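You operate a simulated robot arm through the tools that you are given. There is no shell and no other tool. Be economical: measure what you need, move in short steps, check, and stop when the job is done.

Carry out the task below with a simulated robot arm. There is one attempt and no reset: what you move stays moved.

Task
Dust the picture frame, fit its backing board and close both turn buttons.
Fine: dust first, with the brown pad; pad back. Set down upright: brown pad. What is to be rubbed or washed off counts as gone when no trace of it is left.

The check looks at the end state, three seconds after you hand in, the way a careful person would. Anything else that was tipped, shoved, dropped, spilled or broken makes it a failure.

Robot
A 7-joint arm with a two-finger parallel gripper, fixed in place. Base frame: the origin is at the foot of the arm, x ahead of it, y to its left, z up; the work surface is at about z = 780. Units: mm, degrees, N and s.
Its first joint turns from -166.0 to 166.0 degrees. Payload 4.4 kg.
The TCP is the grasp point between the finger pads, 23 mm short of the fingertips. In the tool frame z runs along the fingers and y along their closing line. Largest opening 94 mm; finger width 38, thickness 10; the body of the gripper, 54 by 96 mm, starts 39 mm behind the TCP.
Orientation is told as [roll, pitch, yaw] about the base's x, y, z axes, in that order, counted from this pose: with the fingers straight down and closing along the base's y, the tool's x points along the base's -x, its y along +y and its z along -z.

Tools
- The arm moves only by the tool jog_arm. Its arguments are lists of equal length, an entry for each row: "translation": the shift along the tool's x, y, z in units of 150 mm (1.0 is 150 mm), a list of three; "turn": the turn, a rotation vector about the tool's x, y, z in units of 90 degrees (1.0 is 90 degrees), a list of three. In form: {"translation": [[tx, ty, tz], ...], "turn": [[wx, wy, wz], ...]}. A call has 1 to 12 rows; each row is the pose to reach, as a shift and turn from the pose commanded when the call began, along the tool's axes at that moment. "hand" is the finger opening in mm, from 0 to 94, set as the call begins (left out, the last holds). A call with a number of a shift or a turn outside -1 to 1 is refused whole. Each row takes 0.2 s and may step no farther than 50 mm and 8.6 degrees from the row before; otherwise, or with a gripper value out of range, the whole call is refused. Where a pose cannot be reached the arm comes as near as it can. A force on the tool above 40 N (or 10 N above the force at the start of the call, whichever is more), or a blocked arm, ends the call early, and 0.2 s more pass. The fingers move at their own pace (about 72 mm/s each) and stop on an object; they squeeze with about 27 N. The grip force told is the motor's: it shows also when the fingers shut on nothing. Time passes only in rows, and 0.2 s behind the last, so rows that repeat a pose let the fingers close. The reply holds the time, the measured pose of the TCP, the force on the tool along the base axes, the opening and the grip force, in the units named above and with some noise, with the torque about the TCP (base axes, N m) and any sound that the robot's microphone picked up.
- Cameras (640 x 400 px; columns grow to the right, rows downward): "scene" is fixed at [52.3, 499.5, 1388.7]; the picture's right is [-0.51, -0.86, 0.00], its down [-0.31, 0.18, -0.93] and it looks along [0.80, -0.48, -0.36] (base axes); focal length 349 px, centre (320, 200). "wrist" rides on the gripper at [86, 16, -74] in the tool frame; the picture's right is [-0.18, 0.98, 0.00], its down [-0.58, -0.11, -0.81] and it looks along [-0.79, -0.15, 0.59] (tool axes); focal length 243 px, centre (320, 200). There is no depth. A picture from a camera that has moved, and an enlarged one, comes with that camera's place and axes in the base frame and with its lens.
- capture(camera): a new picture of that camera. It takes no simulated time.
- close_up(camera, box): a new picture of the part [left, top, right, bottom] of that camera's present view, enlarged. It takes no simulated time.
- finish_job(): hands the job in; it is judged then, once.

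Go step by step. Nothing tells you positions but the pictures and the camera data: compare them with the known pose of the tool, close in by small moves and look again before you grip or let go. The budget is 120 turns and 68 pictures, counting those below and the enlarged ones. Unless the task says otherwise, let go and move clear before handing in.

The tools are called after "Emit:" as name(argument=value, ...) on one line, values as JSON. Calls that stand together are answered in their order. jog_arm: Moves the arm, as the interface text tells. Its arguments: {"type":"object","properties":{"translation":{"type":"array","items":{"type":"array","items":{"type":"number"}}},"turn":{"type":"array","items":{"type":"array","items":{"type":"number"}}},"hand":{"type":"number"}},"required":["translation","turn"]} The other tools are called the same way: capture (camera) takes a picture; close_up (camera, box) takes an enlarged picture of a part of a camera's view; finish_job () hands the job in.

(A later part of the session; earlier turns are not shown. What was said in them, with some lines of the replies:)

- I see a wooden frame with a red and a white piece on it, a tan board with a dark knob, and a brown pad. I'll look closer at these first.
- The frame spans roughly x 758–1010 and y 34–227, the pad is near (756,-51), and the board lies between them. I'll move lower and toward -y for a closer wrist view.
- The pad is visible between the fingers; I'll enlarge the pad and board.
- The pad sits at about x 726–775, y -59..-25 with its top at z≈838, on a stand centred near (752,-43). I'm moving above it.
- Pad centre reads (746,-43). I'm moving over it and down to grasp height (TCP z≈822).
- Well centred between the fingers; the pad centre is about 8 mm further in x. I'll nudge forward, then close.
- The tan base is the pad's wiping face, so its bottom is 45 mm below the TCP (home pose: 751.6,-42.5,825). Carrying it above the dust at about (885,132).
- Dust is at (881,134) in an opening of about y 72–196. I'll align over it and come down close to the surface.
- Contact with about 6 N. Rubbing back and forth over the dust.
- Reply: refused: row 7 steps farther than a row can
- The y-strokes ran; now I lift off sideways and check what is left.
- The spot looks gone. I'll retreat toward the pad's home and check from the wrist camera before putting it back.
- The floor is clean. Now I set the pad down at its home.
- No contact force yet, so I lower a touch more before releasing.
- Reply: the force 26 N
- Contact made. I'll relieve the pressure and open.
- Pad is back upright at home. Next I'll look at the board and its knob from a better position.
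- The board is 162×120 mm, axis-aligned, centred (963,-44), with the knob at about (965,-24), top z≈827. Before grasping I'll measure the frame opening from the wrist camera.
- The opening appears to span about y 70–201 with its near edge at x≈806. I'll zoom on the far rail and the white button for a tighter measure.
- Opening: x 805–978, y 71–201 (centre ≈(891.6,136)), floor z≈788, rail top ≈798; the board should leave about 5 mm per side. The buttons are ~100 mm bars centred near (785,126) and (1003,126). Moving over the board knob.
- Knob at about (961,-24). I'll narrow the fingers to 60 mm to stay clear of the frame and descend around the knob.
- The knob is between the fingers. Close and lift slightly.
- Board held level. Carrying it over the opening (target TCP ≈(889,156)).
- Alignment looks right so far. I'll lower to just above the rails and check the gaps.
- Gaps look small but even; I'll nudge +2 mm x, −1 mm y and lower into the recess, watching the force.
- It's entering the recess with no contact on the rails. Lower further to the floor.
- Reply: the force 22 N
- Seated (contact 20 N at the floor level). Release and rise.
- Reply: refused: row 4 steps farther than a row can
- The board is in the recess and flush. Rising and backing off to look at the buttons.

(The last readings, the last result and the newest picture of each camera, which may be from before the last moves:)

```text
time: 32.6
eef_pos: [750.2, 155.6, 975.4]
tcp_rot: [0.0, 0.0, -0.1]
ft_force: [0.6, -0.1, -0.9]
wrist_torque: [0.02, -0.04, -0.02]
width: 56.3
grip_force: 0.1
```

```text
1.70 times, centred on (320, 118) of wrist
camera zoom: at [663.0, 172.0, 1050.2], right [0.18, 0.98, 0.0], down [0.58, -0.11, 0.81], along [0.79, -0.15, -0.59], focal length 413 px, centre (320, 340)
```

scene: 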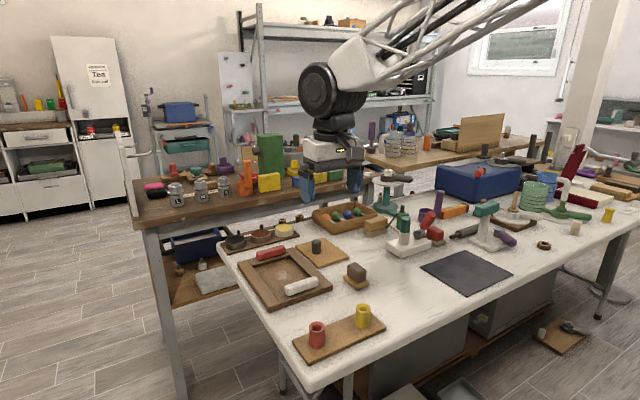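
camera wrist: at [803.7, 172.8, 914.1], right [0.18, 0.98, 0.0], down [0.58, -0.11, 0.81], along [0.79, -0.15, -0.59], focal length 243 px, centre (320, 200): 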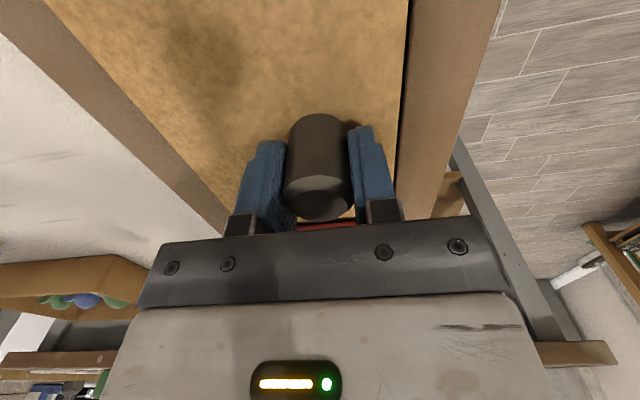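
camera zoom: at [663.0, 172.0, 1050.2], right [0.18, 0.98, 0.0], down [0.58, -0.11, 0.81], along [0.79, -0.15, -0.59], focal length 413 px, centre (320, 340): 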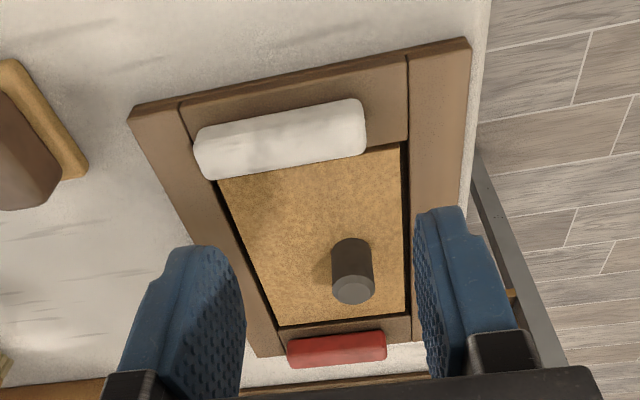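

The board is fitted. The white bar spans x 775–795, y 77–174; I'll close the fingers and use them as a gentle pusher on its low-y end, moving it inward over the board.

Emit:
jog_arm(translation=[[0.03, -0.12, 0.2], [0.06, -0.24, 0.4], [0.09, -0.36, 0.6], [0.1, -0.42, 0.83], [0.1, -0.42, 0.98]], turn=[[0, 0, 0], [0, 0, 0], [0, 0, 0], [0, 0, 0], [0, 0, 0]], hand=0)

Emit:
close_up(camera="scene", box=[230, 230, 350, 320])

```text
time: 33.8
eef_pos: [735.0, 90.8, 830.1]
tcp_rot: [0.0, -0.1, 0.0]
ft_force: [-0.2, 0.0, 0.5]
wrist_torque: [0.01, 0.01, -0.01]
width: 0.0
grip_force: 27.2
```

```text
4.44 times, centred on (290, 275) of scene
camera zoom: at [52.3, 499.5, 1388.7], right [-0.51, -0.86, 0.0], down [-0.31, 0.18, -0.93], along [0.8, -0.48, -0.36], focal length 1549 px, centre (453, -133)
```

zoom: 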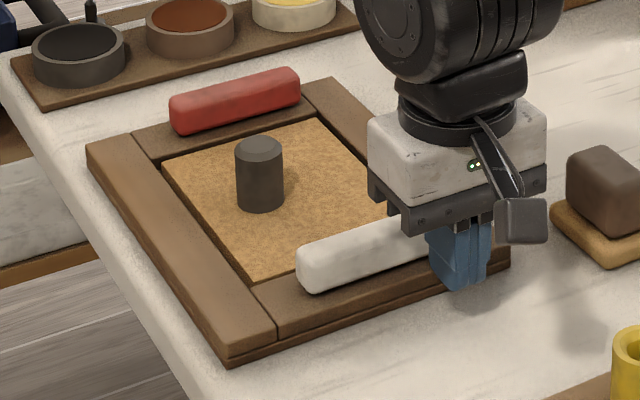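

Fingertip is ready in front of the bar's end. Pushing gently in +x while watching the force.

Emit:
jog_arm(translation=[[-0.08, 0, 0.015], [-0.13, 0, 0.015], [-0.16, 0, 0.015], [-0.18, 0, 0.015], [-0.2, 0, 0.015]], turn=[[0, 0, 0], [0, 0, 0], [0, 0, 0], [0, 0, 0], [0, 0, 0]])

Emit:
close_up(camera="scene", box=[230, 230, 350, 320])

```text
time: 35.0
eef_pos: [762.8, 91.1, 828.1]
tcp_rot: [0.1, 0.0, 0.0]
ft_force: [-6.7, 0.0, 1.7]
wrist_torque: [0.03, -0.07, 0.05]
width: 0.1
grip_force: 26.4
```

```text
4.44 times, centred on (290, 275) of scene
camera zoom: at [52.3, 499.5, 1388.7], right [-0.51, -0.86, 0.0], down [-0.31, 0.18, -0.93], along [0.8, -0.48, -0.36], focal length 1549 px, centre (453, -133)
```

zoom: 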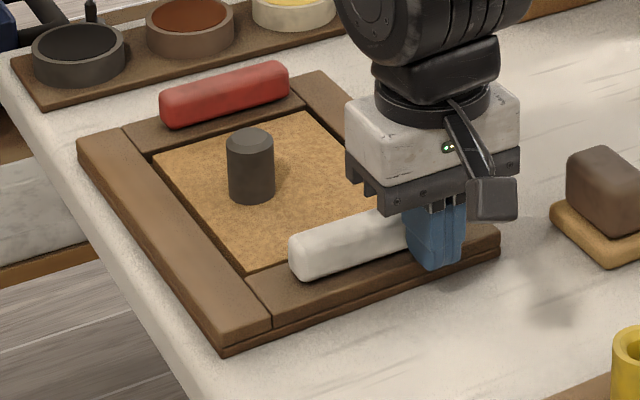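

The whole frame slid ~10 mm in +x instead of the button turning. I stop pushing; I'll raise, rotate the gripper to straddle the bar and turn it with a couple instead.

Emit:
jog_arm(translation=[[0.05, 0, 0], [0.1, 0, -0.2], [0.1, 0.05, -0.4], [0.1, 0.1, -0.6], [0.05, 0.15, -0.6], [0, 0.2, -0.6], [0, 0.25, -0.6], [0, 0.3, -0.6], [0, 0.3, -0.6], [0, 0.3, -0.6], [0, 0.3, -0.6], [0, 0.3, -0.6]], turn=[[0, 0, 0], [0, 0, 0.09], [0, 0, 0.18], [0, 0, 0.27], [0, 0, 0.36], [0, 0, 0.45], [0, 0, 0.54], [0, 0, 0.63], [0, 0, 0.72], [0, 0, 0.81], [0, 0, 0.9], [0, 0, 0.99]], hand=44)

Emit:
capture(camera="wrist")

Emit:
close_up(camera="scene", box=[230, 230, 350, 320])

```text
time: 37.6
eef_pos: [763.7, 135.1, 915.7]
tcp_rot: [0.0, -0.1, -89.1]
ft_force: [0.0, 0.6, -0.4]
wrist_torque: [0.0, 0.02, 0.01]
width: 43.9
grip_force: 0.1
```

```text
26 pictures are left
camera wrist: at [778.1, 223.3, 990.5], right [0.99, -0.17, 0.0], down [-0.1, -0.58, 0.81], along [-0.14, -0.79, -0.59], focal length 243 px, centre (320, 200)
```

wrist: 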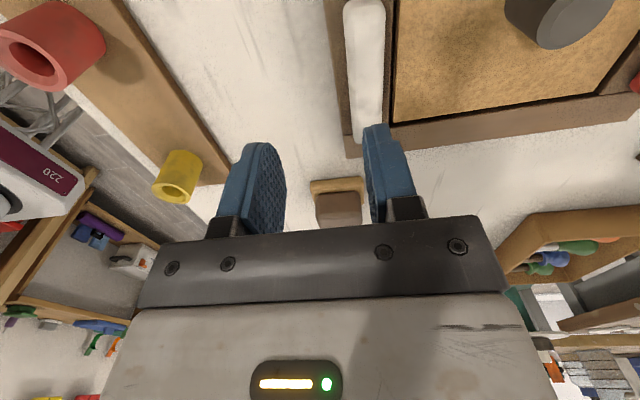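

```text
4.44 times, centred on (290, 275) of scene
camera zoom: at [52.3, 499.5, 1388.7], right [-0.51, -0.86, 0.0], down [-0.31, 0.18, -0.93], along [0.8, -0.48, -0.36], focal length 1549 px, centre (453, -133)
```

zoom: 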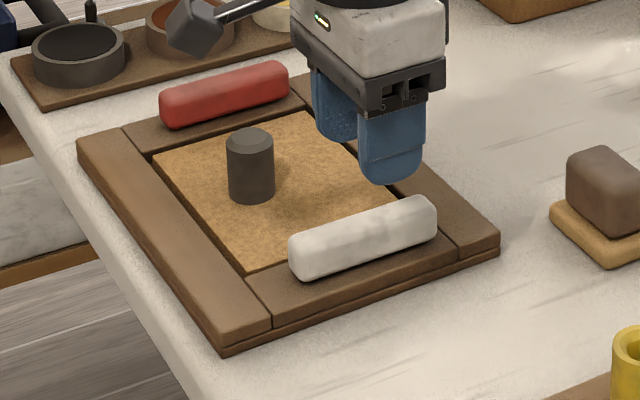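

Bar centre is now at about x=795. I'll descend straddling it at y≈131 and check before gripping.

Emit:
jog_arm(translation=[[-0.027, 0.1, 0], [-0.027, 0.207, 0.1], [-0.027, 0.207, 0.35]], turn=[[0, 0, 0], [0, 0, 0], [0, 0, 0]])

Emit:
capture(camera="wrist")

```text
time: 38.4
eef_pos: [796.2, 133.7, 864.3]
tcp_rot: [0.1, -0.1, -89.2]
ft_force: [0.6, 0.7, 0.6]
wrist_torque: [0.04, -0.01, 0.01]
width: 43.8
grip_force: 0.0
```

```text
24 pictures are left
camera wrist: at [810.4, 221.0, 939.3], right [0.99, -0.17, 0.0], down [-0.1, -0.58, 0.81], along [-0.14, -0.79, -0.59], focal length 243 px, centre (320, 200)
```

wrist: 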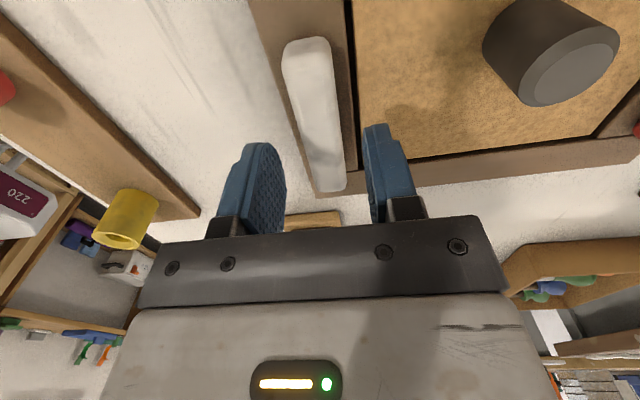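

The bar is centred between the fingers. Descend and grip it.

Emit:
jog_arm(translation=[[0, 0, 0.1], [0, 0, 0.2], [0, 0, 0.25]], turn=[[0, 0, 0], [0, 0, 0], [0, 0, 0]])

Emit:
jog_arm(translation=[[0, 0, 0], [0, 0, 0], [0, 0, 0]], turn=[[0, 0, 0], [0, 0, 0], [0, 0, 0]], hand=5)

Emit:
close_up(camera="scene", box=[230, 230, 350, 320])

```text
time: 39.2
eef_pos: [794.5, 134.8, 828.3]
tcp_rot: [0.1, 0.0, -89.1]
ft_force: [0.1, -0.4, -0.6]
wrist_torque: [0.0, -0.01, -0.01]
width: 44.2
grip_force: 0.0
```

```text
time: 40.0
eef_pos: [794.6, 134.4, 828.1]
tcp_rot: [0.1, 0.0, -89.1]
ft_force: [-4.9, -0.2, 1.7]
wrist_torque: [0.02, 0.06, -0.27]
width: 24.1
grip_force: 26.7
```

```text
4.44 times, centred on (290, 275) of scene
camera zoom: at [52.3, 499.5, 1388.7], right [-0.51, -0.86, 0.0], down [-0.31, 0.18, -0.93], along [0.8, -0.48, -0.36], focal length 1549 px, centre (453, -133)
```

zoom: 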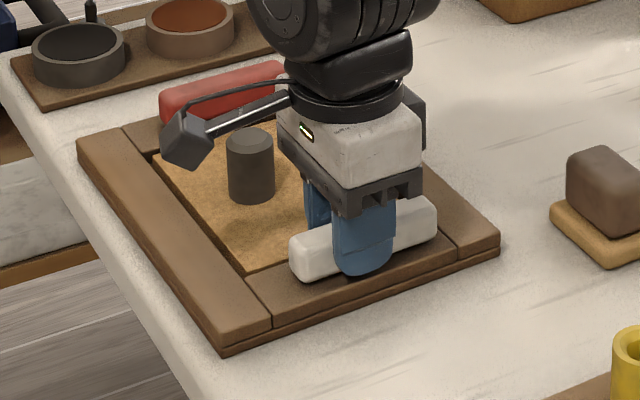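

Gripped. Test-turn by 9° ccw and read the torque.

Emit:
jog_arm(translation=[[0, 0, 0], [0, 0, 0]], turn=[[0, 0, -0.05], [0, 0, -0.1]])

Emit:
close_up(camera="scene", box=[230, 230, 350, 320])

```text
time: 40.6
eef_pos: [795.1, 134.7, 827.1]
tcp_rot: [0.0, 0.0, -80.1]
ft_force: [-0.1, -2.7, -0.7]
wrist_torque: [0.25, 0.04, -0.9]
width: 23.9
grip_force: 27.2
```

```text
4.44 times, centred on (290, 275) of scene
camera zoom: at [52.3, 499.5, 1388.7], right [-0.51, -0.86, 0.0], down [-0.31, 0.18, -0.93], along [0.8, -0.48, -0.36], focal length 1549 px, centre (453, -133)
```

zoom: 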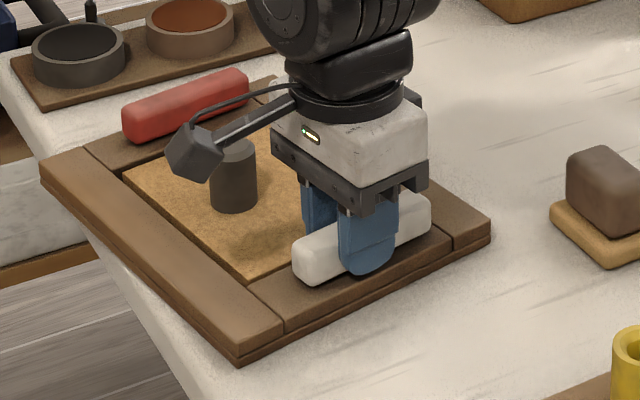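

The frame turned with the bar, so ccw is stiff or against a stop. Try cw back and see whether the bar turns relative to the frame.

Emit:
jog_arm(translation=[[0, 0, 0], [0, 0, 0]], turn=[[0, 0, 0.05], [0, 0, 0.1]])

Emit:
close_up(camera="scene", box=[230, 230, 350, 320])

```text
time: 41.2
eef_pos: [793.7, 132.0, 827.6]
tcp_rot: [0.0, 0.0, -89.1]
ft_force: [4.8, 2.0, 0.3]
wrist_torque: [0.2, -0.02, 0.35]
width: 23.7
grip_force: 26.9
```

```text
4.44 times, centred on (290, 275) of scene
camera zoom: at [52.3, 499.5, 1388.7], right [-0.51, -0.86, 0.0], down [-0.31, 0.18, -0.93], along [0.8, -0.48, -0.36], focal length 1549 px, centre (453, -133)
```

zoom: 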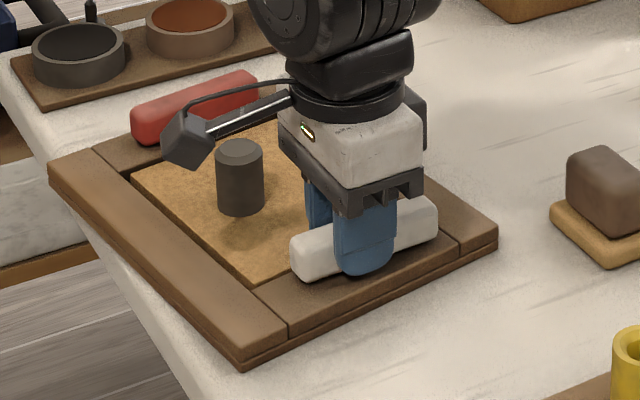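

Cw turns the bar relative to the frame, so ccw was a stop. Continue cw about 45°.

Emit:
jog_arm(translation=[[0, 0, 0], [0, 0, 0], [0, 0, 0], [0, 0, 0], [0, 0, 0], [0, 0, 0]], turn=[[0, 0, 0.08], [0, 0, 0.16], [0, 0, 0.24], [0, 0, 0.32], [0, 0, 0.4], [0, 0, 0.48]])

Emit:
close_up(camera="scene", box=[230, 230, 350, 320])

```text
time: 42.6
eef_pos: [794.8, 132.7, 827.4]
tcp_rot: [0.0, 0.1, -132.4]
ft_force: [7.4, -4.2, 14.5]
wrist_torque: [-0.13, -0.02, 0.5]
width: 23.9
grip_force: 26.9
```

```text
4.44 times, centred on (290, 275) of scene
camera zoom: at [52.3, 499.5, 1388.7], right [-0.51, -0.86, 0.0], down [-0.31, 0.18, -0.93], along [0.8, -0.48, -0.36], focal length 1549 px, centre (453, -133)
```

zoom: 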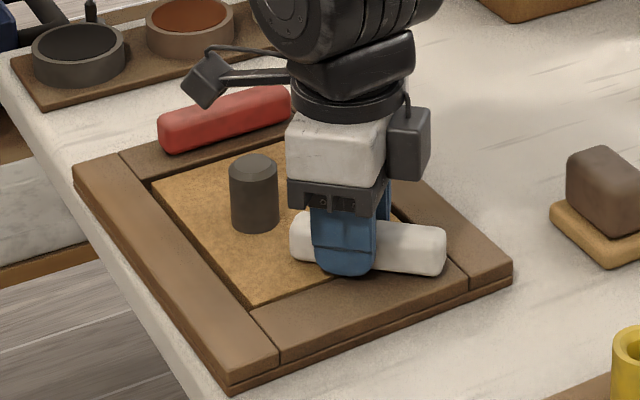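

The bar pivots near its low-y end (about 38 mm from my grip), so turning about the grip dragged the frame by roughly (-16,+11). I'll continue cw along an arc about the true pivot while bringing the frame back to its original place.

Emit:
jog_arm(translation=[[0, 0.056, -0.003], [-0.003, 0.11, -0.003], [-0.012, 0.163, -0.003]], turn=[[0, 0, 0.086], [0, 0, 0.173], [0, 0, 0.259]])

Emit:
close_up(camera="scene", box=[230, 230, 350, 320])

```text
time: 43.4
eef_pos: [810.5, 115.4, 825.5]
tcp_rot: [0.0, -0.1, -155.7]
ft_force: [-1.5, 0.8, 1.2]
wrist_torque: [0.1, -0.18, 0.95]
width: 24.3
grip_force: 27.1
```

```text
4.44 times, centred on (290, 275) of scene
camera zoom: at [52.3, 499.5, 1388.7], right [-0.51, -0.86, 0.0], down [-0.31, 0.18, -0.93], along [0.8, -0.48, -0.36], focal length 1549 px, centre (453, -133)
```

zoom: 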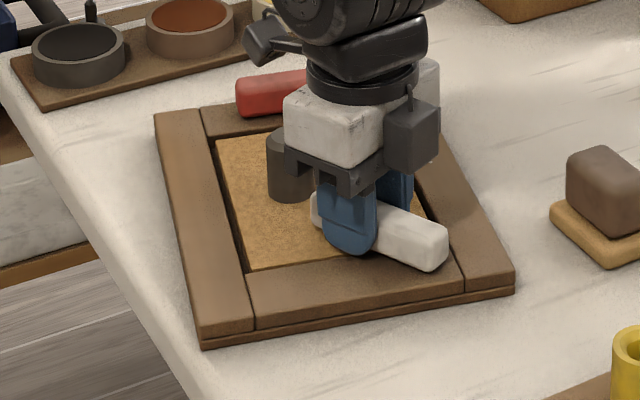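

The frame has turned cw about 15° with the bar, either from my simultaneous translation or a block. I'll test by a pure rotation about the pivot (16°).

Emit:
jog_arm(translation=[[-0.001, 0.018, 0], [-0.002, 0.035, 0], [-0.006, 0.053, 0], [-0.01, 0.07, 0]], turn=[[0, 0, 0.045], [0, 0, 0.089], [0, 0, 0.134], [0, 0, 0.178]])

Emit:
close_up(camera="scene", box=[230, 230, 350, 320])

```text
time: 44.4
eef_pos: [817.7, 102.1, 834.4]
tcp_rot: [-0.9, -0.1, -166.2]
ft_force: [-1.0, -1.0, -14.1]
wrist_torque: [-0.34, 0.51, 0.17]
width: 23.9
grip_force: 26.8
out of reach, approached as far as the arm can: row 3, 4
```

```text
4.44 times, centred on (290, 275) of scene
camera zoom: at [52.3, 499.5, 1388.7], right [-0.51, -0.86, 0.0], down [-0.31, 0.18, -0.93], along [0.8, -0.48, -0.36], focal length 1549 px, centre (453, -133)
```

zoom: 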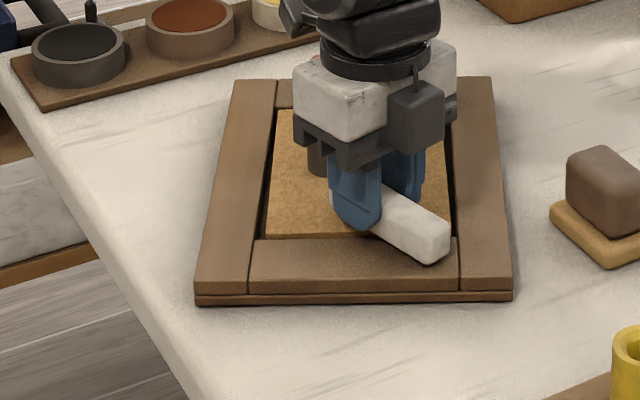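

The wrist joint reached its limit (yaw −166) and the frame followed the bar again, slightly lifted. I'll step back ccw a little so it rests, then release and look closely.

Emit:
jog_arm(translation=[[-0.001, -0.018, 0], [-0.002, -0.035, 0], [-0.002, -0.035, 0]], turn=[[0, 0, -0.045], [0, 0, -0.089], [0, 0, -0.089]])

```text
time: 45.2
eef_pos: [819.7, 108.4, 837.8]
tcp_rot: [-0.8, 0.2, -158.1]
ft_force: [-0.2, 1.4, -12.4]
wrist_torque: [-0.08, 0.7, -0.06]
width: 23.9
grip_force: 27.2
```

The tool ended ~10 mm high and is carrying the frame's near edge. Lower it gently.

Emit:
jog_arm(translation=[[0, 0, 0.02], [0, 0, 0.04], [0, 0, 0.055], [0, 0, 0.065]], turn=[[0, 0, 0], [0, 0, 0], [0, 0, 0], [0, 0, 0]])

Emit:
close_up(camera="scene", box=[230, 230, 350, 320])

```text
time: 46.2
eef_pos: [821.2, 109.8, 829.0]
tcp_rot: [-0.7, 0.4, -158.1]
ft_force: [5.2, 4.3, 19.1]
wrist_torque: [-0.39, -0.3, -0.02]
width: 24.0
grip_force: 27.4
```

```text
4.44 times, centred on (290, 275) of scene
camera zoom: at [52.3, 499.5, 1388.7], right [-0.51, -0.86, 0.0], down [-0.31, 0.18, -0.93], along [0.8, -0.48, -0.36], focal length 1549 px, centre (453, -133)
```

zoom: 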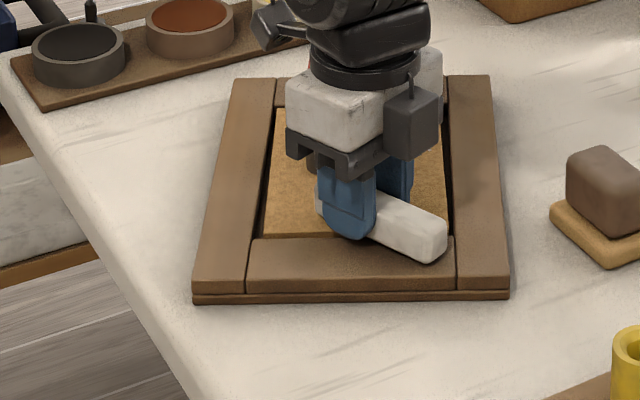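

Frame rests flat again. Release, raise and inspect from the wrist camera.

Emit:
jog_arm(translation=[[0, 0, -0.012], [0, 0, -0.012], [0, 0, -0.012]], turn=[[0, 0, 0], [0, 0, 0], [0, 0, 0]], hand=50)

Emit:
jog_arm(translation=[[0, 0, -0.2], [0, 0, -0.45], [-0.1, 0, -0.7], [-0.3, 0, -0.9], [-0.4, 0, -1.0]], turn=[[0, 0, 0], [0, 0, -0.06], [0, 0, -0.14], [0, 0, -0.22], [0, 0, -0.3]])

Emit:
close_up(camera="scene", box=[240, 225, 350, 310])

```text
time: 47.0
eef_pos: [819.6, 109.8, 829.2]
tcp_rot: [-0.8, 0.2, -158.2]
ft_force: [0.3, 0.6, -0.1]
wrist_torque: [-0.03, -0.01, -0.01]
width: 49.9
grip_force: 0.0
```

```text
time: 48.2
eef_pos: [766.7, 82.8, 980.0]
tcp_rot: [-0.7, 0.6, -131.1]
ft_force: [-0.8, -0.5, -0.5]
wrist_torque: [0.03, -0.01, -0.01]
width: 49.8
grip_force: 0.1
```

```text
4.71 times, centred on (295, 268) of scene
camera zoom: at [52.3, 499.5, 1388.7], right [-0.51, -0.86, 0.0], down [-0.31, 0.18, -0.93], along [0.8, -0.48, -0.36], focal length 1641 px, centre (438, -118)
```

zoom: 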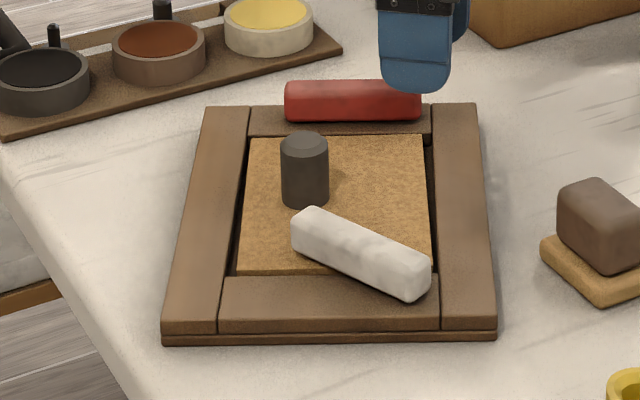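

The bar is about half turned (≈50° relative to the frame) and the frame sits rotated ≈−30°. I'll re-grip right at the pivot, with the gripper flipped (yaw ≈+22) so that there is wrist range to finish cw. Rotating the wrist high up first.

Emit:
jog_arm(translation=[[0, 0, 0], [0, 0, 0], [0, 0, 0], [0, 0, 0], [0, 0, 0], [0, 0, 0], [0, 0, 0], [0, 0, 0], [0, 0, 0], [0, 0, 0], [0, 0, 0]], turn=[[0, 0, -0.09], [0, 0, -0.18], [0, 0, -0.27], [0, 0, -0.36], [0, 0, -0.45], [0, 0, -0.54], [0, 0, -0.63], [0, 0, -0.72], [0, 0, -0.81], [0, 0, -0.9], [0, 0, -0.99]])

Emit:
jog_arm(translation=[[0, 0, 0], [0, 0, 0], [0, 0, 0], [0, 0, 0], [0, 0, 0], [0, 0, 0], [0, 0, 0], [0, 0, 0]], turn=[[0, 0, -0.09], [0, 0, -0.18], [0, 0, -0.27], [0, 0, -0.36], [0, 0, -0.45], [0, 0, -0.54], [0, 0, -0.63], [0, 0, -0.71]])

```text
time: 50.6
eef_pos: [764.5, 84.7, 978.2]
tcp_rot: [0.7, 0.6, -41.9]
ft_force: [0.2, -0.4, -0.4]
wrist_torque: [0.02, 0.0, 0.03]
width: 49.8
grip_force: 0.0
```

```text
time: 52.4
eef_pos: [765.5, 85.6, 978.2]
tcp_rot: [0.8, -0.3, 21.9]
ft_force: [0.2, -0.7, 1.2]
wrist_torque: [0.01, 0.02, 0.02]
width: 50.4
grip_force: 0.0
```

Emit:
jog_arm(translation=[[-0.08, 0.01, 0.26], [-0.154, 0.017, 0.52]], turn=[[0, 0, 0], [0, 0, 0]])

Emit:
capture(camera="wrist")

```text
time: 53.0
eef_pos: [784.3, 97.5, 899.9]
tcp_rot: [0.9, -0.3, 21.9]
ft_force: [-0.2, 0.6, 0.6]
wrist_torque: [-0.01, 0.02, 0.0]
width: 50.2
grip_force: 0.0
```

```text
15 pictures are left
camera wrist: at [698.4, 80.0, 973.8], right [-0.2, 0.98, 0.01], down [0.58, 0.1, 0.81], along [0.79, 0.17, -0.59], focal length 243 px, centre (320, 200)
```

wrist: 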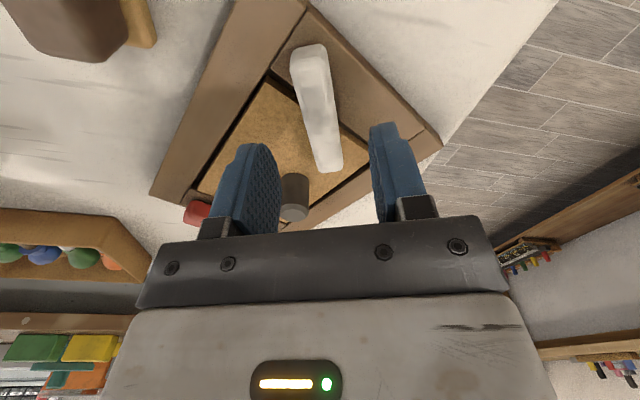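

From here the bar runs from (760,88) to (851,120), confirming the pivot near (780,95). Descend there and grip.

Emit:
jog_arm(translation=[[0.03, 0, 0.2], [0.03, 0, 0.4], [0.03, 0, 0.487]], turn=[[0, 0, 0], [0, 0, 0], [0, 0, 0]])

Emit:
jog_arm(translation=[[0, 0, 0], [0, 0, 0], [0, 0, 0]], turn=[[0, 0, 0], [0, 0, 0], [0, 0, 0]], hand=5)

Emit:
jog_arm(translation=[[0, 0, 0], [0, 0, 0], [0, 0, 0], [0, 0, 0]], turn=[[0, 0, 0.04], [0, 0, 0.08], [0, 0, 0.12], [0, 0, 0.16]])

Emit:
close_up(camera="scene", box=[240, 225, 350, 310])

```text
time: 53.8
eef_pos: [778.3, 94.8, 825.9]
tcp_rot: [0.8, -0.3, 21.8]
ft_force: [0.2, 0.2, 0.6]
wrist_torque: [0.0, -0.01, 0.06]
width: 50.0
grip_force: 0.1
```

```text
time: 54.6
eef_pos: [778.8, 94.7, 826.1]
tcp_rot: [0.8, -0.4, 21.7]
ft_force: [4.2, -2.3, -0.1]
wrist_torque: [-0.43, -0.54, -0.01]
width: 23.8
grip_force: 27.1
```

```text
time: 55.6
eef_pos: [780.6, 95.3, 826.9]
tcp_rot: [0.9, -0.1, 7.4]
ft_force: [0.1, 2.1, 0.4]
wrist_torque: [-0.44, 0.39, 0.58]
width: 23.5
grip_force: 27.4
```

```text
4.71 times, centred on (295, 268) of scene
camera zoom: at [52.3, 499.5, 1388.7], right [-0.51, -0.86, 0.0], down [-0.31, 0.18, -0.93], along [0.8, -0.48, -0.36], focal length 1641 px, centre (438, -118)
```

zoom: 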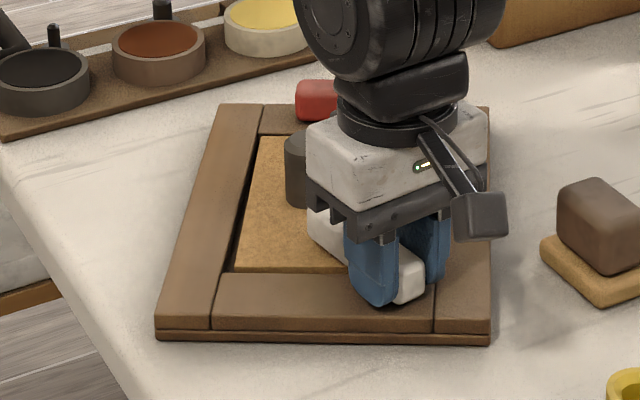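

The bar is turning in the frame with only a slight frame rotation. Continue.

Emit:
jog_arm(translation=[[0, 0, 0], [0, 0, 0], [0, 0, 0], [0, 0, 0], [0, 0, 0], [0, 0, 0]], turn=[[0, 0, 0.05], [0, 0, 0.1], [0, 0, 0.15], [0, 0, 0.2], [0, 0, 0.25], [0, 0, 0.3]])

Emit:
close_up(camera="scene", box=[240, 225, 350, 310])

```text
time: 57.0
eef_pos: [780.5, 96.3, 827.4]
tcp_rot: [0.7, 0.4, -19.5]
ft_force: [3.6, 1.8, -1.2]
wrist_torque: [-0.47, -0.5, 0.97]
width: 23.9
grip_force: 26.9
```

```text
4.71 times, centred on (295, 268) of scene
camera zoom: at [52.3, 499.5, 1388.7], right [-0.51, -0.86, 0.0], down [-0.31, 0.18, -0.93], along [0.8, -0.48, -0.36], focal length 1641 px, centre (438, -118)
```

zoom: 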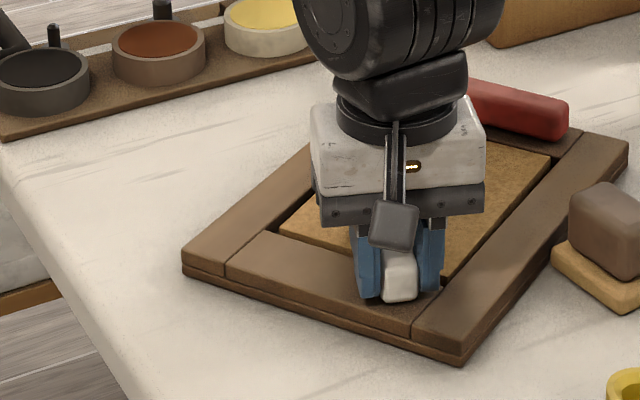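

The bar stops at ≈41° relative to the frame (third time at that angle), and the frame has swung to about −60°, close to the brown pad. Release and inspect closely before doing anything else.

Emit:
jog_arm(translation=[[0, 0, 0], [0, 0, 0], [0, 0, -0.1], [0, 0, -0.4], [0.2, 0, -0.6], [0.4, 0, -0.8]], turn=[[0, 0, 0], [0, 0, 0], [0, 0, 0], [0, 0, 0], [0, 0, 0], [0, 0, 0]], hand=50)

Emit:
close_up(camera="scene", box=[265, 230, 365, 310])

Emit:
capture(camera="wrist")

```text
time: 58.4
eef_pos: [727.4, 112.2, 948.0]
tcp_rot: [0.8, 0.4, -19.6]
ft_force: [0.2, -0.2, -0.7]
wrist_torque: [-0.01, 0.0, 0.0]
width: 50.0
grip_force: 0.2
```

```text
5.00 times, centred on (315, 270) of scene
camera zoom: at [52.3, 499.5, 1388.7], right [-0.51, -0.86, 0.0], down [-0.31, 0.18, -0.93], along [0.8, -0.48, -0.36], focal length 1743 px, centre (345, -150)
```

zoom: 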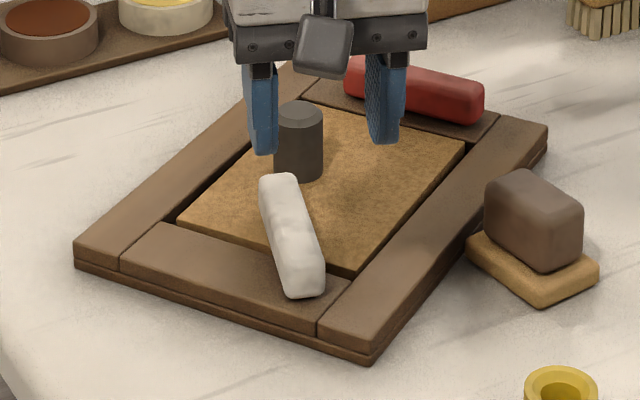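

```text
11 pictures are left
camera wrist: at [650.2, 156.0, 1024.2], right [0.5, 0.86, 0.01], down [0.51, -0.31, 0.8], along [0.7, -0.4, -0.6], focal length 243 px, centre (320, 200)
```

wrist: 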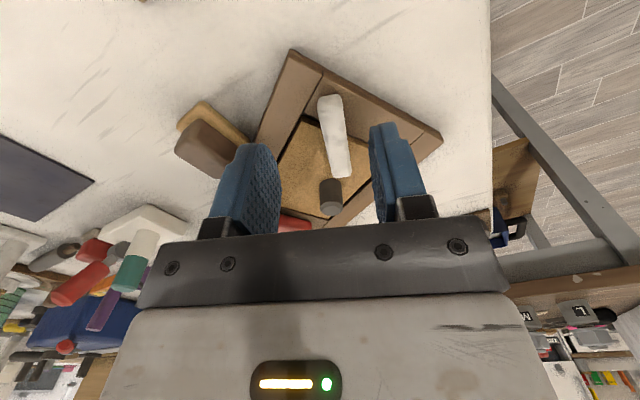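

No contact with the knob is visible; the white button simply stops after ≈50° of travel, now lying over the board. The red button will show whether that is the normal travel. I'll move over the red bar (≈(914,-70), lying at ≈30°), keeping well clear.

Emit:
jog_arm(translation=[[-0.07, -0.03, 0], [-0.14, -0.06, 0], [-0.21, -0.1, 0], [-0.28, -0.13, 0], [-0.36, -0.16, 0], [-0.43, -0.2, 0], [-0.5, -0.23, 0], [-0.57, -0.26, 0], [-0.65, -0.3, 0], [-0.72, -0.33, 0], [-0.79, -0.36, 0]], turn=[[0, 0, 0.09], [0, 0, 0.18], [0, 0, 0.27], [0, 0, 0.36], [0, 0, 0.45], [0, 0, 0.54], [0, 0, 0.63], [0, 0, 0.72], [0, 0, 0.81], [0, 0, 0.9], [0, 0, 0.99]])

Emit:
jog_arm(translation=[[-0.06, 0.13, 0.04], [-0.12, 0.26, 0.08], [-0.18, 0.39, 0.12], [-0.25, 0.52, 0.16], [-0.31, 0.65, 0.2], [-0.376, 0.78, 0.25]], turn=[[0, 0, 0.078], [0, 0, 0.156], [0, 0, 0.234], [0, 0, 0.312], [0, 0, 0.39], [0, 0, 0.46]])

Emit:
capture(camera="wrist")

```text
time: 60.8
eef_pos: [816.8, 24.7, 949.1]
tcp_rot: [-0.4, 0.8, -108.8]
ft_force: [0.6, 0.5, -0.3]
wrist_torque: [0.01, 0.0, 0.01]
width: 50.0
grip_force: 0.1
```

```text
time: 62.2
eef_pos: [909.9, -68.0, 907.3]
tcp_rot: [-0.8, 0.4, -150.1]
ft_force: [0.1, 0.0, -0.5]
wrist_torque: [0.02, 0.0, 0.0]
width: 50.1
grip_force: 0.1
```

```text
10 pictures are left
camera wrist: at [992.5, -38.9, 981.4], right [0.33, -0.94, -0.01], down [-0.56, -0.21, 0.8], along [-0.76, -0.26, -0.59], focal length 243 px, centre (320, 200)
```

wrist: 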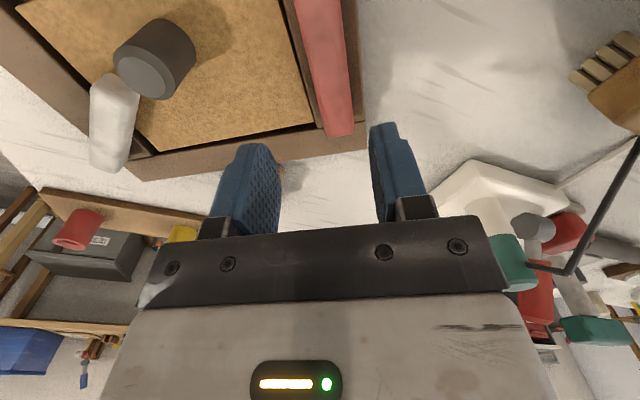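

I'm above the red bar. Before touching it, I'll enlarge the white bar/knob region to see whether the knob is what blocks it.

Emit:
close_up(camera="wrist", box=[70, 10, 230, 180])

```text
2.35 times, centred on (150, 95) of wrist
camera zoom: at [992.5, -38.9, 981.4], right [0.33, -0.94, -0.01], down [-0.56, -0.21, 0.8], along [-0.76, -0.26, -0.59], focal length 571 px, centre (720, 447)
```

zoom: 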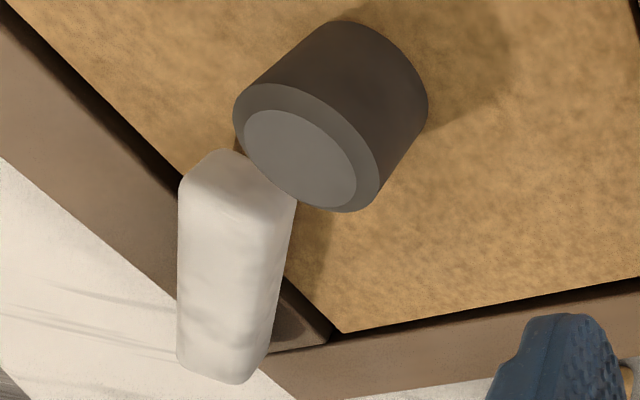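

There's a gap between bar and knob, so the white bar seems to be at its own stop. The frame has also nudged the brown pad by about 10–15 mm, which I'll correct at the end. Now gripping the red bar near its low end at (897,-84).

Emit:
jog_arm(translation=[[-0.128, 0.049, 0.05], [-0.128, 0.049, 0.3], [-0.128, 0.049, 0.54]], turn=[[0, 0, 0], [0, 0, 0], [0, 0, 0]])

Emit:
jog_arm(translation=[[0, 0, 0], [0, 0, 0], [0, 0, 0]], turn=[[0, 0, 0], [0, 0, 0], [0, 0, 0]], hand=5)

Emit:
jog_arm(translation=[[0.05, 0, 0], [0.1, 0, 0], [0.15, 0, 0], [0.2, 0, 0], [0.25, 0, 0], [0.3, 0, 0]], turn=[[0, 0, 0], [0, 0, 0], [0, 0, 0], [0, 0, 0], [0, 0, 0], [0, 0, 0]])

Emit:
jog_arm(translation=[[0, 0, 0], [0, 0, 0], [0, 0, 0], [0, 0, 0]], turn=[[0, 0, -0.05], [0, 0, -0.1], [0, 0, -0.15], [0, 0, -0.2]])

Emit:
close_up(camera="scene", box=[255, 215, 385, 310])

```text
time: 63.0
eef_pos: [899.1, -84.1, 830.0]
tcp_rot: [-0.7, 0.4, -150.1]
ft_force: [-0.7, -0.1, 1.5]
wrist_torque: [0.01, 0.01, -0.05]
width: 50.0
grip_force: 0.0
```

```text
time: 63.8
eef_pos: [897.7, -84.5, 827.8]
tcp_rot: [-0.8, 0.4, -150.0]
ft_force: [-1.4, 0.8, 1.2]
wrist_torque: [-0.28, -0.27, 0.85]
width: 24.1
grip_force: 27.6
```

```text
time: 65.2
eef_pos: [937.0, -59.8, 827.9]
tcp_rot: [-0.8, 0.4, -150.1]
ft_force: [-7.3, -6.0, 7.0]
wrist_torque: [-0.12, -0.74, 0.44]
width: 23.8
grip_force: 27.1
```

```text
time: 66.2
eef_pos: [937.2, -57.9, 827.4]
tcp_rot: [-0.7, 0.5, -132.0]
ft_force: [-6.6, 4.8, 8.0]
wrist_torque: [-0.3, -0.14, -0.16]
width: 23.9
grip_force: 27.2
```

```text
4.21 times, centred on (320, 262) of scene
camera zoom: at [52.3, 499.5, 1388.7], right [-0.51, -0.86, 0.0], down [-0.31, 0.18, -0.93], along [0.8, -0.48, -0.36], focal length 1468 px, centre (320, -63)
```

zoom: 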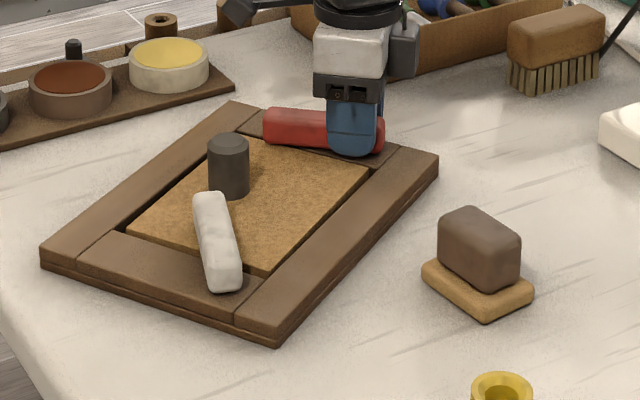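

The frame is clear of the pad and the red bar turns ccw about its low end. Continue ccw.

Emit:
jog_arm(translation=[[0, 0, 0], [0, 0, 0], [0, 0, 0], [0, 0, 0], [0, 0, 0], [0, 0, 0], [0, 0, 0]], turn=[[0, 0, -0.06], [0, 0, -0.12], [0, 0, -0.18], [0, 0, -0.24], [0, 0, -0.3], [0, 0, -0.36], [0, 0, -0.42]])

Emit:
close_up(camera="scene", box=[255, 215, 385, 310])

```text
time: 67.8
eef_pos: [936.9, -58.6, 826.4]
tcp_rot: [-0.1, 0.9, -94.1]
ft_force: [0.0, 1.4, 6.4]
wrist_torque: [0.02, -0.05, -1.21]
width: 24.4
grip_force: 27.0
```

```text
4.21 times, centred on (320, 262) of scene
camera zoom: at [52.3, 499.5, 1388.7], right [-0.51, -0.86, 0.0], down [-0.31, 0.18, -0.93], along [0.8, -0.48, -0.36], focal length 1468 px, centre (320, -63)
```

zoom: 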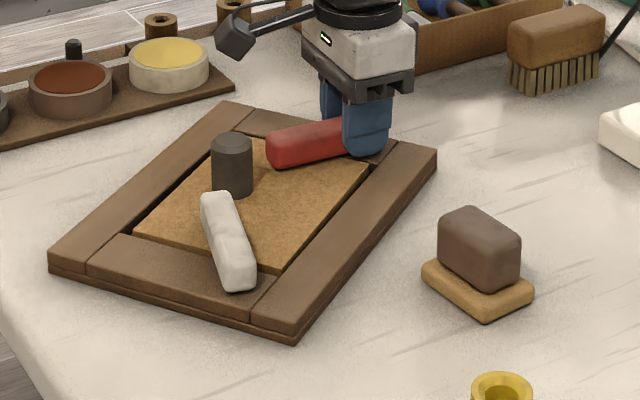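

Red also reaches a stop after roughly 50–55° of travel with a visible gap to the knob, the same as white, so both are at their end stops. With red held at its stop I'll bring the frame back: first translate with some ccw turn, then rotate.

Emit:
jog_arm(translation=[[0.1, 0.02, 0], [0.22, 0.045, 0], [0.36, 0.07, 0], [0.5, 0.1, 0], [0.64, 0.13, 0], [0.78, 0.155, 0], [0.9, 0.18, 0]], turn=[[0, 0, -0.06], [0, 0, -0.12], [0, 0, -0.18], [0, 0, -0.24], [0, 0, -0.3], [0, 0, -0.34], [0, 0, -0.38]])

Emit:
close_up(camera="scene", box=[225, 215, 375, 315])

```text
time: 69.4
eef_pos: [974.8, 76.2, 828.9]
tcp_rot: [0.3, 0.7, -60.0]
ft_force: [0.0, -0.3, -0.4]
wrist_torque: [-0.13, -0.23, 0.13]
width: 23.7
grip_force: 26.8
```

```text
4.00 times, centred on (300, 265) of scene
camera zoom: at [52.3, 499.5, 1388.7], right [-0.51, -0.86, 0.0], down [-0.31, 0.18, -0.93], along [0.8, -0.48, -0.36], focal length 1394 px, centre (400, -60)
```

zoom: 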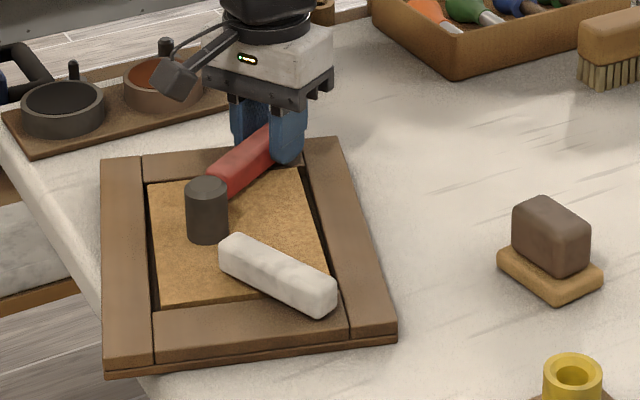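

The frame is now at ≈−22° near its original place. Rotate ccw another 22° about the red pivot to square it up.

Emit:
jog_arm(translation=[[0, 0, 0], [0, 0, 0], [0, 0, 0], [0, 0, 0], [0, 0, 0]], turn=[[0, 0, -0.05], [0, 0, -0.1], [0, 0, -0.15], [0, 0, -0.2], [0, 0, -0.25]])

Emit:
jog_arm(translation=[[0, 0, 0], [0, 0, 0], [0, 0, -0.1], [0, 0, -0.4], [0, 0, -0.6]], turn=[[0, 0, 0], [0, 0, 0], [0, 0, 0], [0, 0, 0], [0, 0, 0]], hand=50)

Emit:
close_up(camera="scene", box=[225, 225, 345, 315])

```text
time: 70.6
eef_pos: [975.1, 73.5, 828.2]
tcp_rot: [0.6, 0.5, -37.5]
ft_force: [0.5, 3.9, 0.5]
wrist_torque: [0.13, 0.63, -0.91]
width: 23.7
grip_force: 26.8
```

```text
time: 71.8
eef_pos: [973.3, 73.0, 916.9]
tcp_rot: [0.7, 0.6, -37.6]
ft_force: [0.5, 0.3, -0.7]
wrist_torque: [0.03, -0.01, 0.0]
width: 49.9
grip_force: 0.1
```

```text
4.44 times, centred on (285, 270) of scene
camera zoom: at [52.3, 499.5, 1388.7], right [-0.51, -0.86, 0.0], down [-0.31, 0.18, -0.93], along [0.8, -0.48, -0.36], focal length 1549 px, centre (476, -111)
```

zoom: 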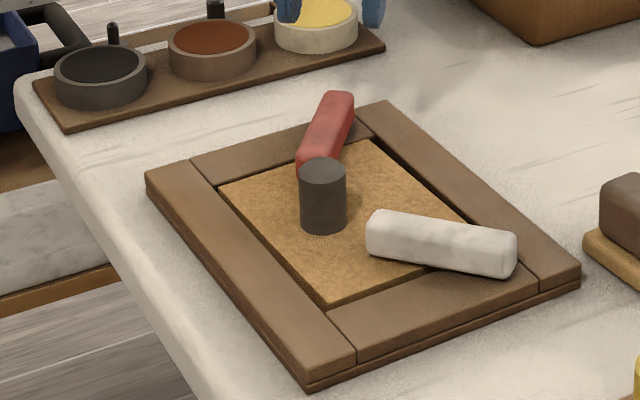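

The frame is square again near its original place. I'll back the wrist camera off to see directly whether the bars touch the knob.

Emit:
jog_arm(translation=[[0.27, 0, -0.1], [0.54, 0, -0.2], [0.8, 0, -0.3]], turn=[[0, 0, 0], [0, 0, 0], [0, 0, 0]])

Emit:
capture(camera="wrist")

```text
time: 72.6
eef_pos: [879.4, 144.0, 963.3]
tcp_rot: [0.6, 0.6, -37.5]
ft_force: [-0.3, 0.3, 0.0]
wrist_torque: [-0.05, 0.02, -0.01]
width: 49.9
grip_force: 0.1
```

```text
4 pictures are left
camera wrist: at [819.7, 208.2, 1038.9], right [0.74, 0.67, 0.01], down [0.4, -0.45, 0.8], along [0.54, -0.59, -0.6], focal length 243 px, centre (320, 200)
```

wrist: 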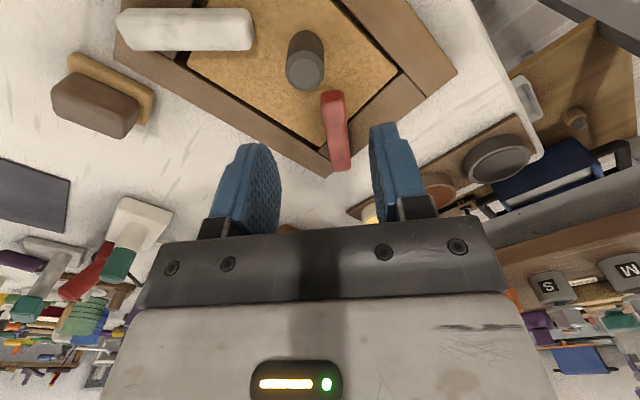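

Both bars show clear gaps (≈25–30 mm) to the knob, so both buttons are at their end stops over the board. Now I'll go to the pad to correct its small displacement, re-gripping at its home pose.

Emit:
jog_arm(translation=[[0, -0.15, 0], [-0.01, -0.3, 0], [-0.015, -0.45, 0], [-0.02, -0.6, 0], [-0.025, -0.77, 0]], turn=[[0, 0, -0.083], [0, 0, -0.166], [0, 0, -0.25], [0, 0, -0.333], [0, 0, -0.417]], hand=70)

```text
time: 73.8
eef_pos: [811.5, 49.5, 965.8]
tcp_rot: [0.9, 0.1, 0.1]
ft_force: [0.5, 0.7, -0.6]
wrist_torque: [0.02, -0.01, 0.0]
width: 70.2
grip_force: 0.1
```

Emit:
jog_arm(translation=[[0.12, -0.2, 0.1], [0.24, -0.4, 0.2], [0.36, -0.55, 0.35], [0.445, -0.617, 0.57]], turn=[[0.003, 0, 0], [0.006, 0, 0], [0.01, 0, 0], [0.01, 0, 0]])

Emit:
capture(camera="wrist")

```text
time: 74.8
eef_pos: [744.5, -41.0, 877.6]
tcp_rot: [0.1, 0.0, 0.1]
ft_force: [0.1, -0.3, 0.7]
wrist_torque: [0.0, -0.01, 0.0]
width: 70.0
grip_force: 0.1
```

```text
3 pictures are left
camera wrist: at [656.9, -24.0, 951.5], right [0.18, 0.98, 0.0], down [0.58, -0.11, 0.81], along [0.79, -0.15, -0.59], focal length 243 px, centre (320, 200)
```

wrist: 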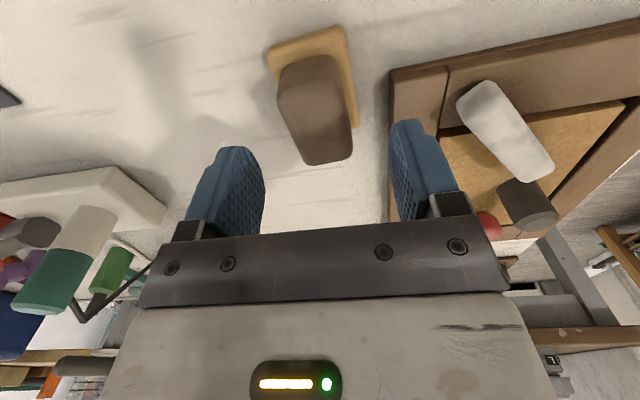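

The pad is only about 4 mm off and rotated ≈3.7°. I'll grip it square, shift +3 mm and set it down.

Emit:
jog_arm(translation=[[-0.027, -0.008, 0.1], [-0.027, -0.008, 0.25], [-0.027, -0.008, 0.34]], turn=[[0, 0, 0], [0, 0, 0], [0, 0, 0]])

Emit:
jog_arm(translation=[[0, 0, 0], [0, 0, 0], [0, 0, 0], [0, 0, 0]], turn=[[0, 0, 0], [0, 0, 0], [0, 0, 0], [0, 0, 0]], hand=10)

Emit:
jog_arm(translation=[[0, 0, -0.02], [-0.022, 0, -0.02], [-0.022, 0, -0.005], [-0.022, 0, 0.004]], turn=[[0, 0, 0], [0, 0, 0], [0, 0, 0], [0, 0, 0]])

```text
time: 75.6
eef_pos: [748.1, -39.3, 824.8]
tcp_rot: [0.0, 0.0, -0.1]
ft_force: [0.5, 0.7, 0.0]
wrist_torque: [0.01, 0.02, -0.03]
width: 70.1
grip_force: 0.1
```

```text
time: 76.6
eef_pos: [749.0, -40.2, 825.6]
tcp_rot: [0.1, 0.2, 0.0]
ft_force: [0.6, 0.0, 0.3]
wrist_torque: [0.0, 0.05, 0.01]
width: 35.4
grip_force: 27.3
```

```text
time: 77.6
eef_pos: [752.1, -42.2, 826.1]
tcp_rot: [0.0, 0.0, 0.0]
ft_force: [-0.6, 4.9, 13.4]
wrist_torque: [0.15, 0.46, -0.11]
width: 35.3
grip_force: 26.6
```

Contact made at home pose. Release and retreat, then a last look.

Emit:
jog_arm(translation=[[0, 0, -0.005], [0, 0, -0.005], [0, 0, -0.005]], turn=[[0, 0, 0], [0, 0, 0], [0, 0, 0]], hand=70)

Emit:
jog_arm(translation=[[0, 0, -0.2], [0, 0, -0.5], [0.2, 0, -0.7], [0.45, 0, -0.85], [0.7, 0, -0.95]], turn=[[0, 0, 0], [0, 0, 0], [0, 0, 0], [0, 0, 0], [0, 0, 0]])

Emit:
close_up(camera="scene", box=[225, 210, 385, 310])

```text
time: 78.4
eef_pos: [751.3, -43.0, 825.5]
tcp_rot: [-0.1, 0.0, 0.0]
ft_force: [-0.2, 0.7, 0.5]
wrist_torque: [-0.02, -0.03, 0.02]
width: 70.0
grip_force: 0.0
```

```text
time: 79.6
eef_pos: [645.3, -43.3, 968.1]
tcp_rot: [0.1, 0.1, 0.0]
ft_force: [-0.8, -0.4, 0.0]
wrist_torque: [-0.01, 0.03, -0.04]
width: 70.0
grip_force: 0.0
```

```text
4.00 times, centred on (305, 260) of scene
camera zoom: at [52.3, 499.5, 1388.7], right [-0.51, -0.86, 0.0], down [-0.31, 0.18, -0.93], along [0.8, -0.48, -0.36], focal length 1394 px, centre (380, -40)
```

zoom: 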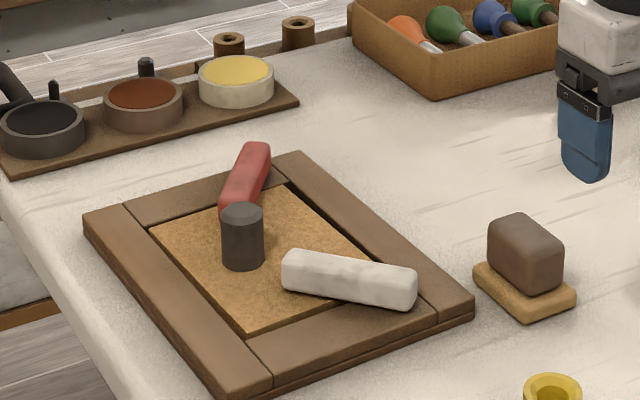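

The frame is dusted, the board is seated, both buttons lie over the board at their stops, and the pad is upright at home. The arm is clear, so I'm handing in.

Emit:
finish_job()

```text
The job is handed in.
```

I dusted the frame, fitted the backing board, and turned both buttons over it until they stopped, but I'm not certain the buttons count as fully closed. Each one stopped after only about 50° of turn, well short of a right angle. They weren't touching the knob, so I took that as their end stop.

- **Dust:** no trace showed in the pictures after rubbing with the brown pad.
- **Frame:** it slid and swung round while I turned the buttons. I squared it up again, but it ended about 20–25 mm from where it started.
- **Pad:** the moving frame nudged it slightly. I set it back upright within a few millimetres of its original place.
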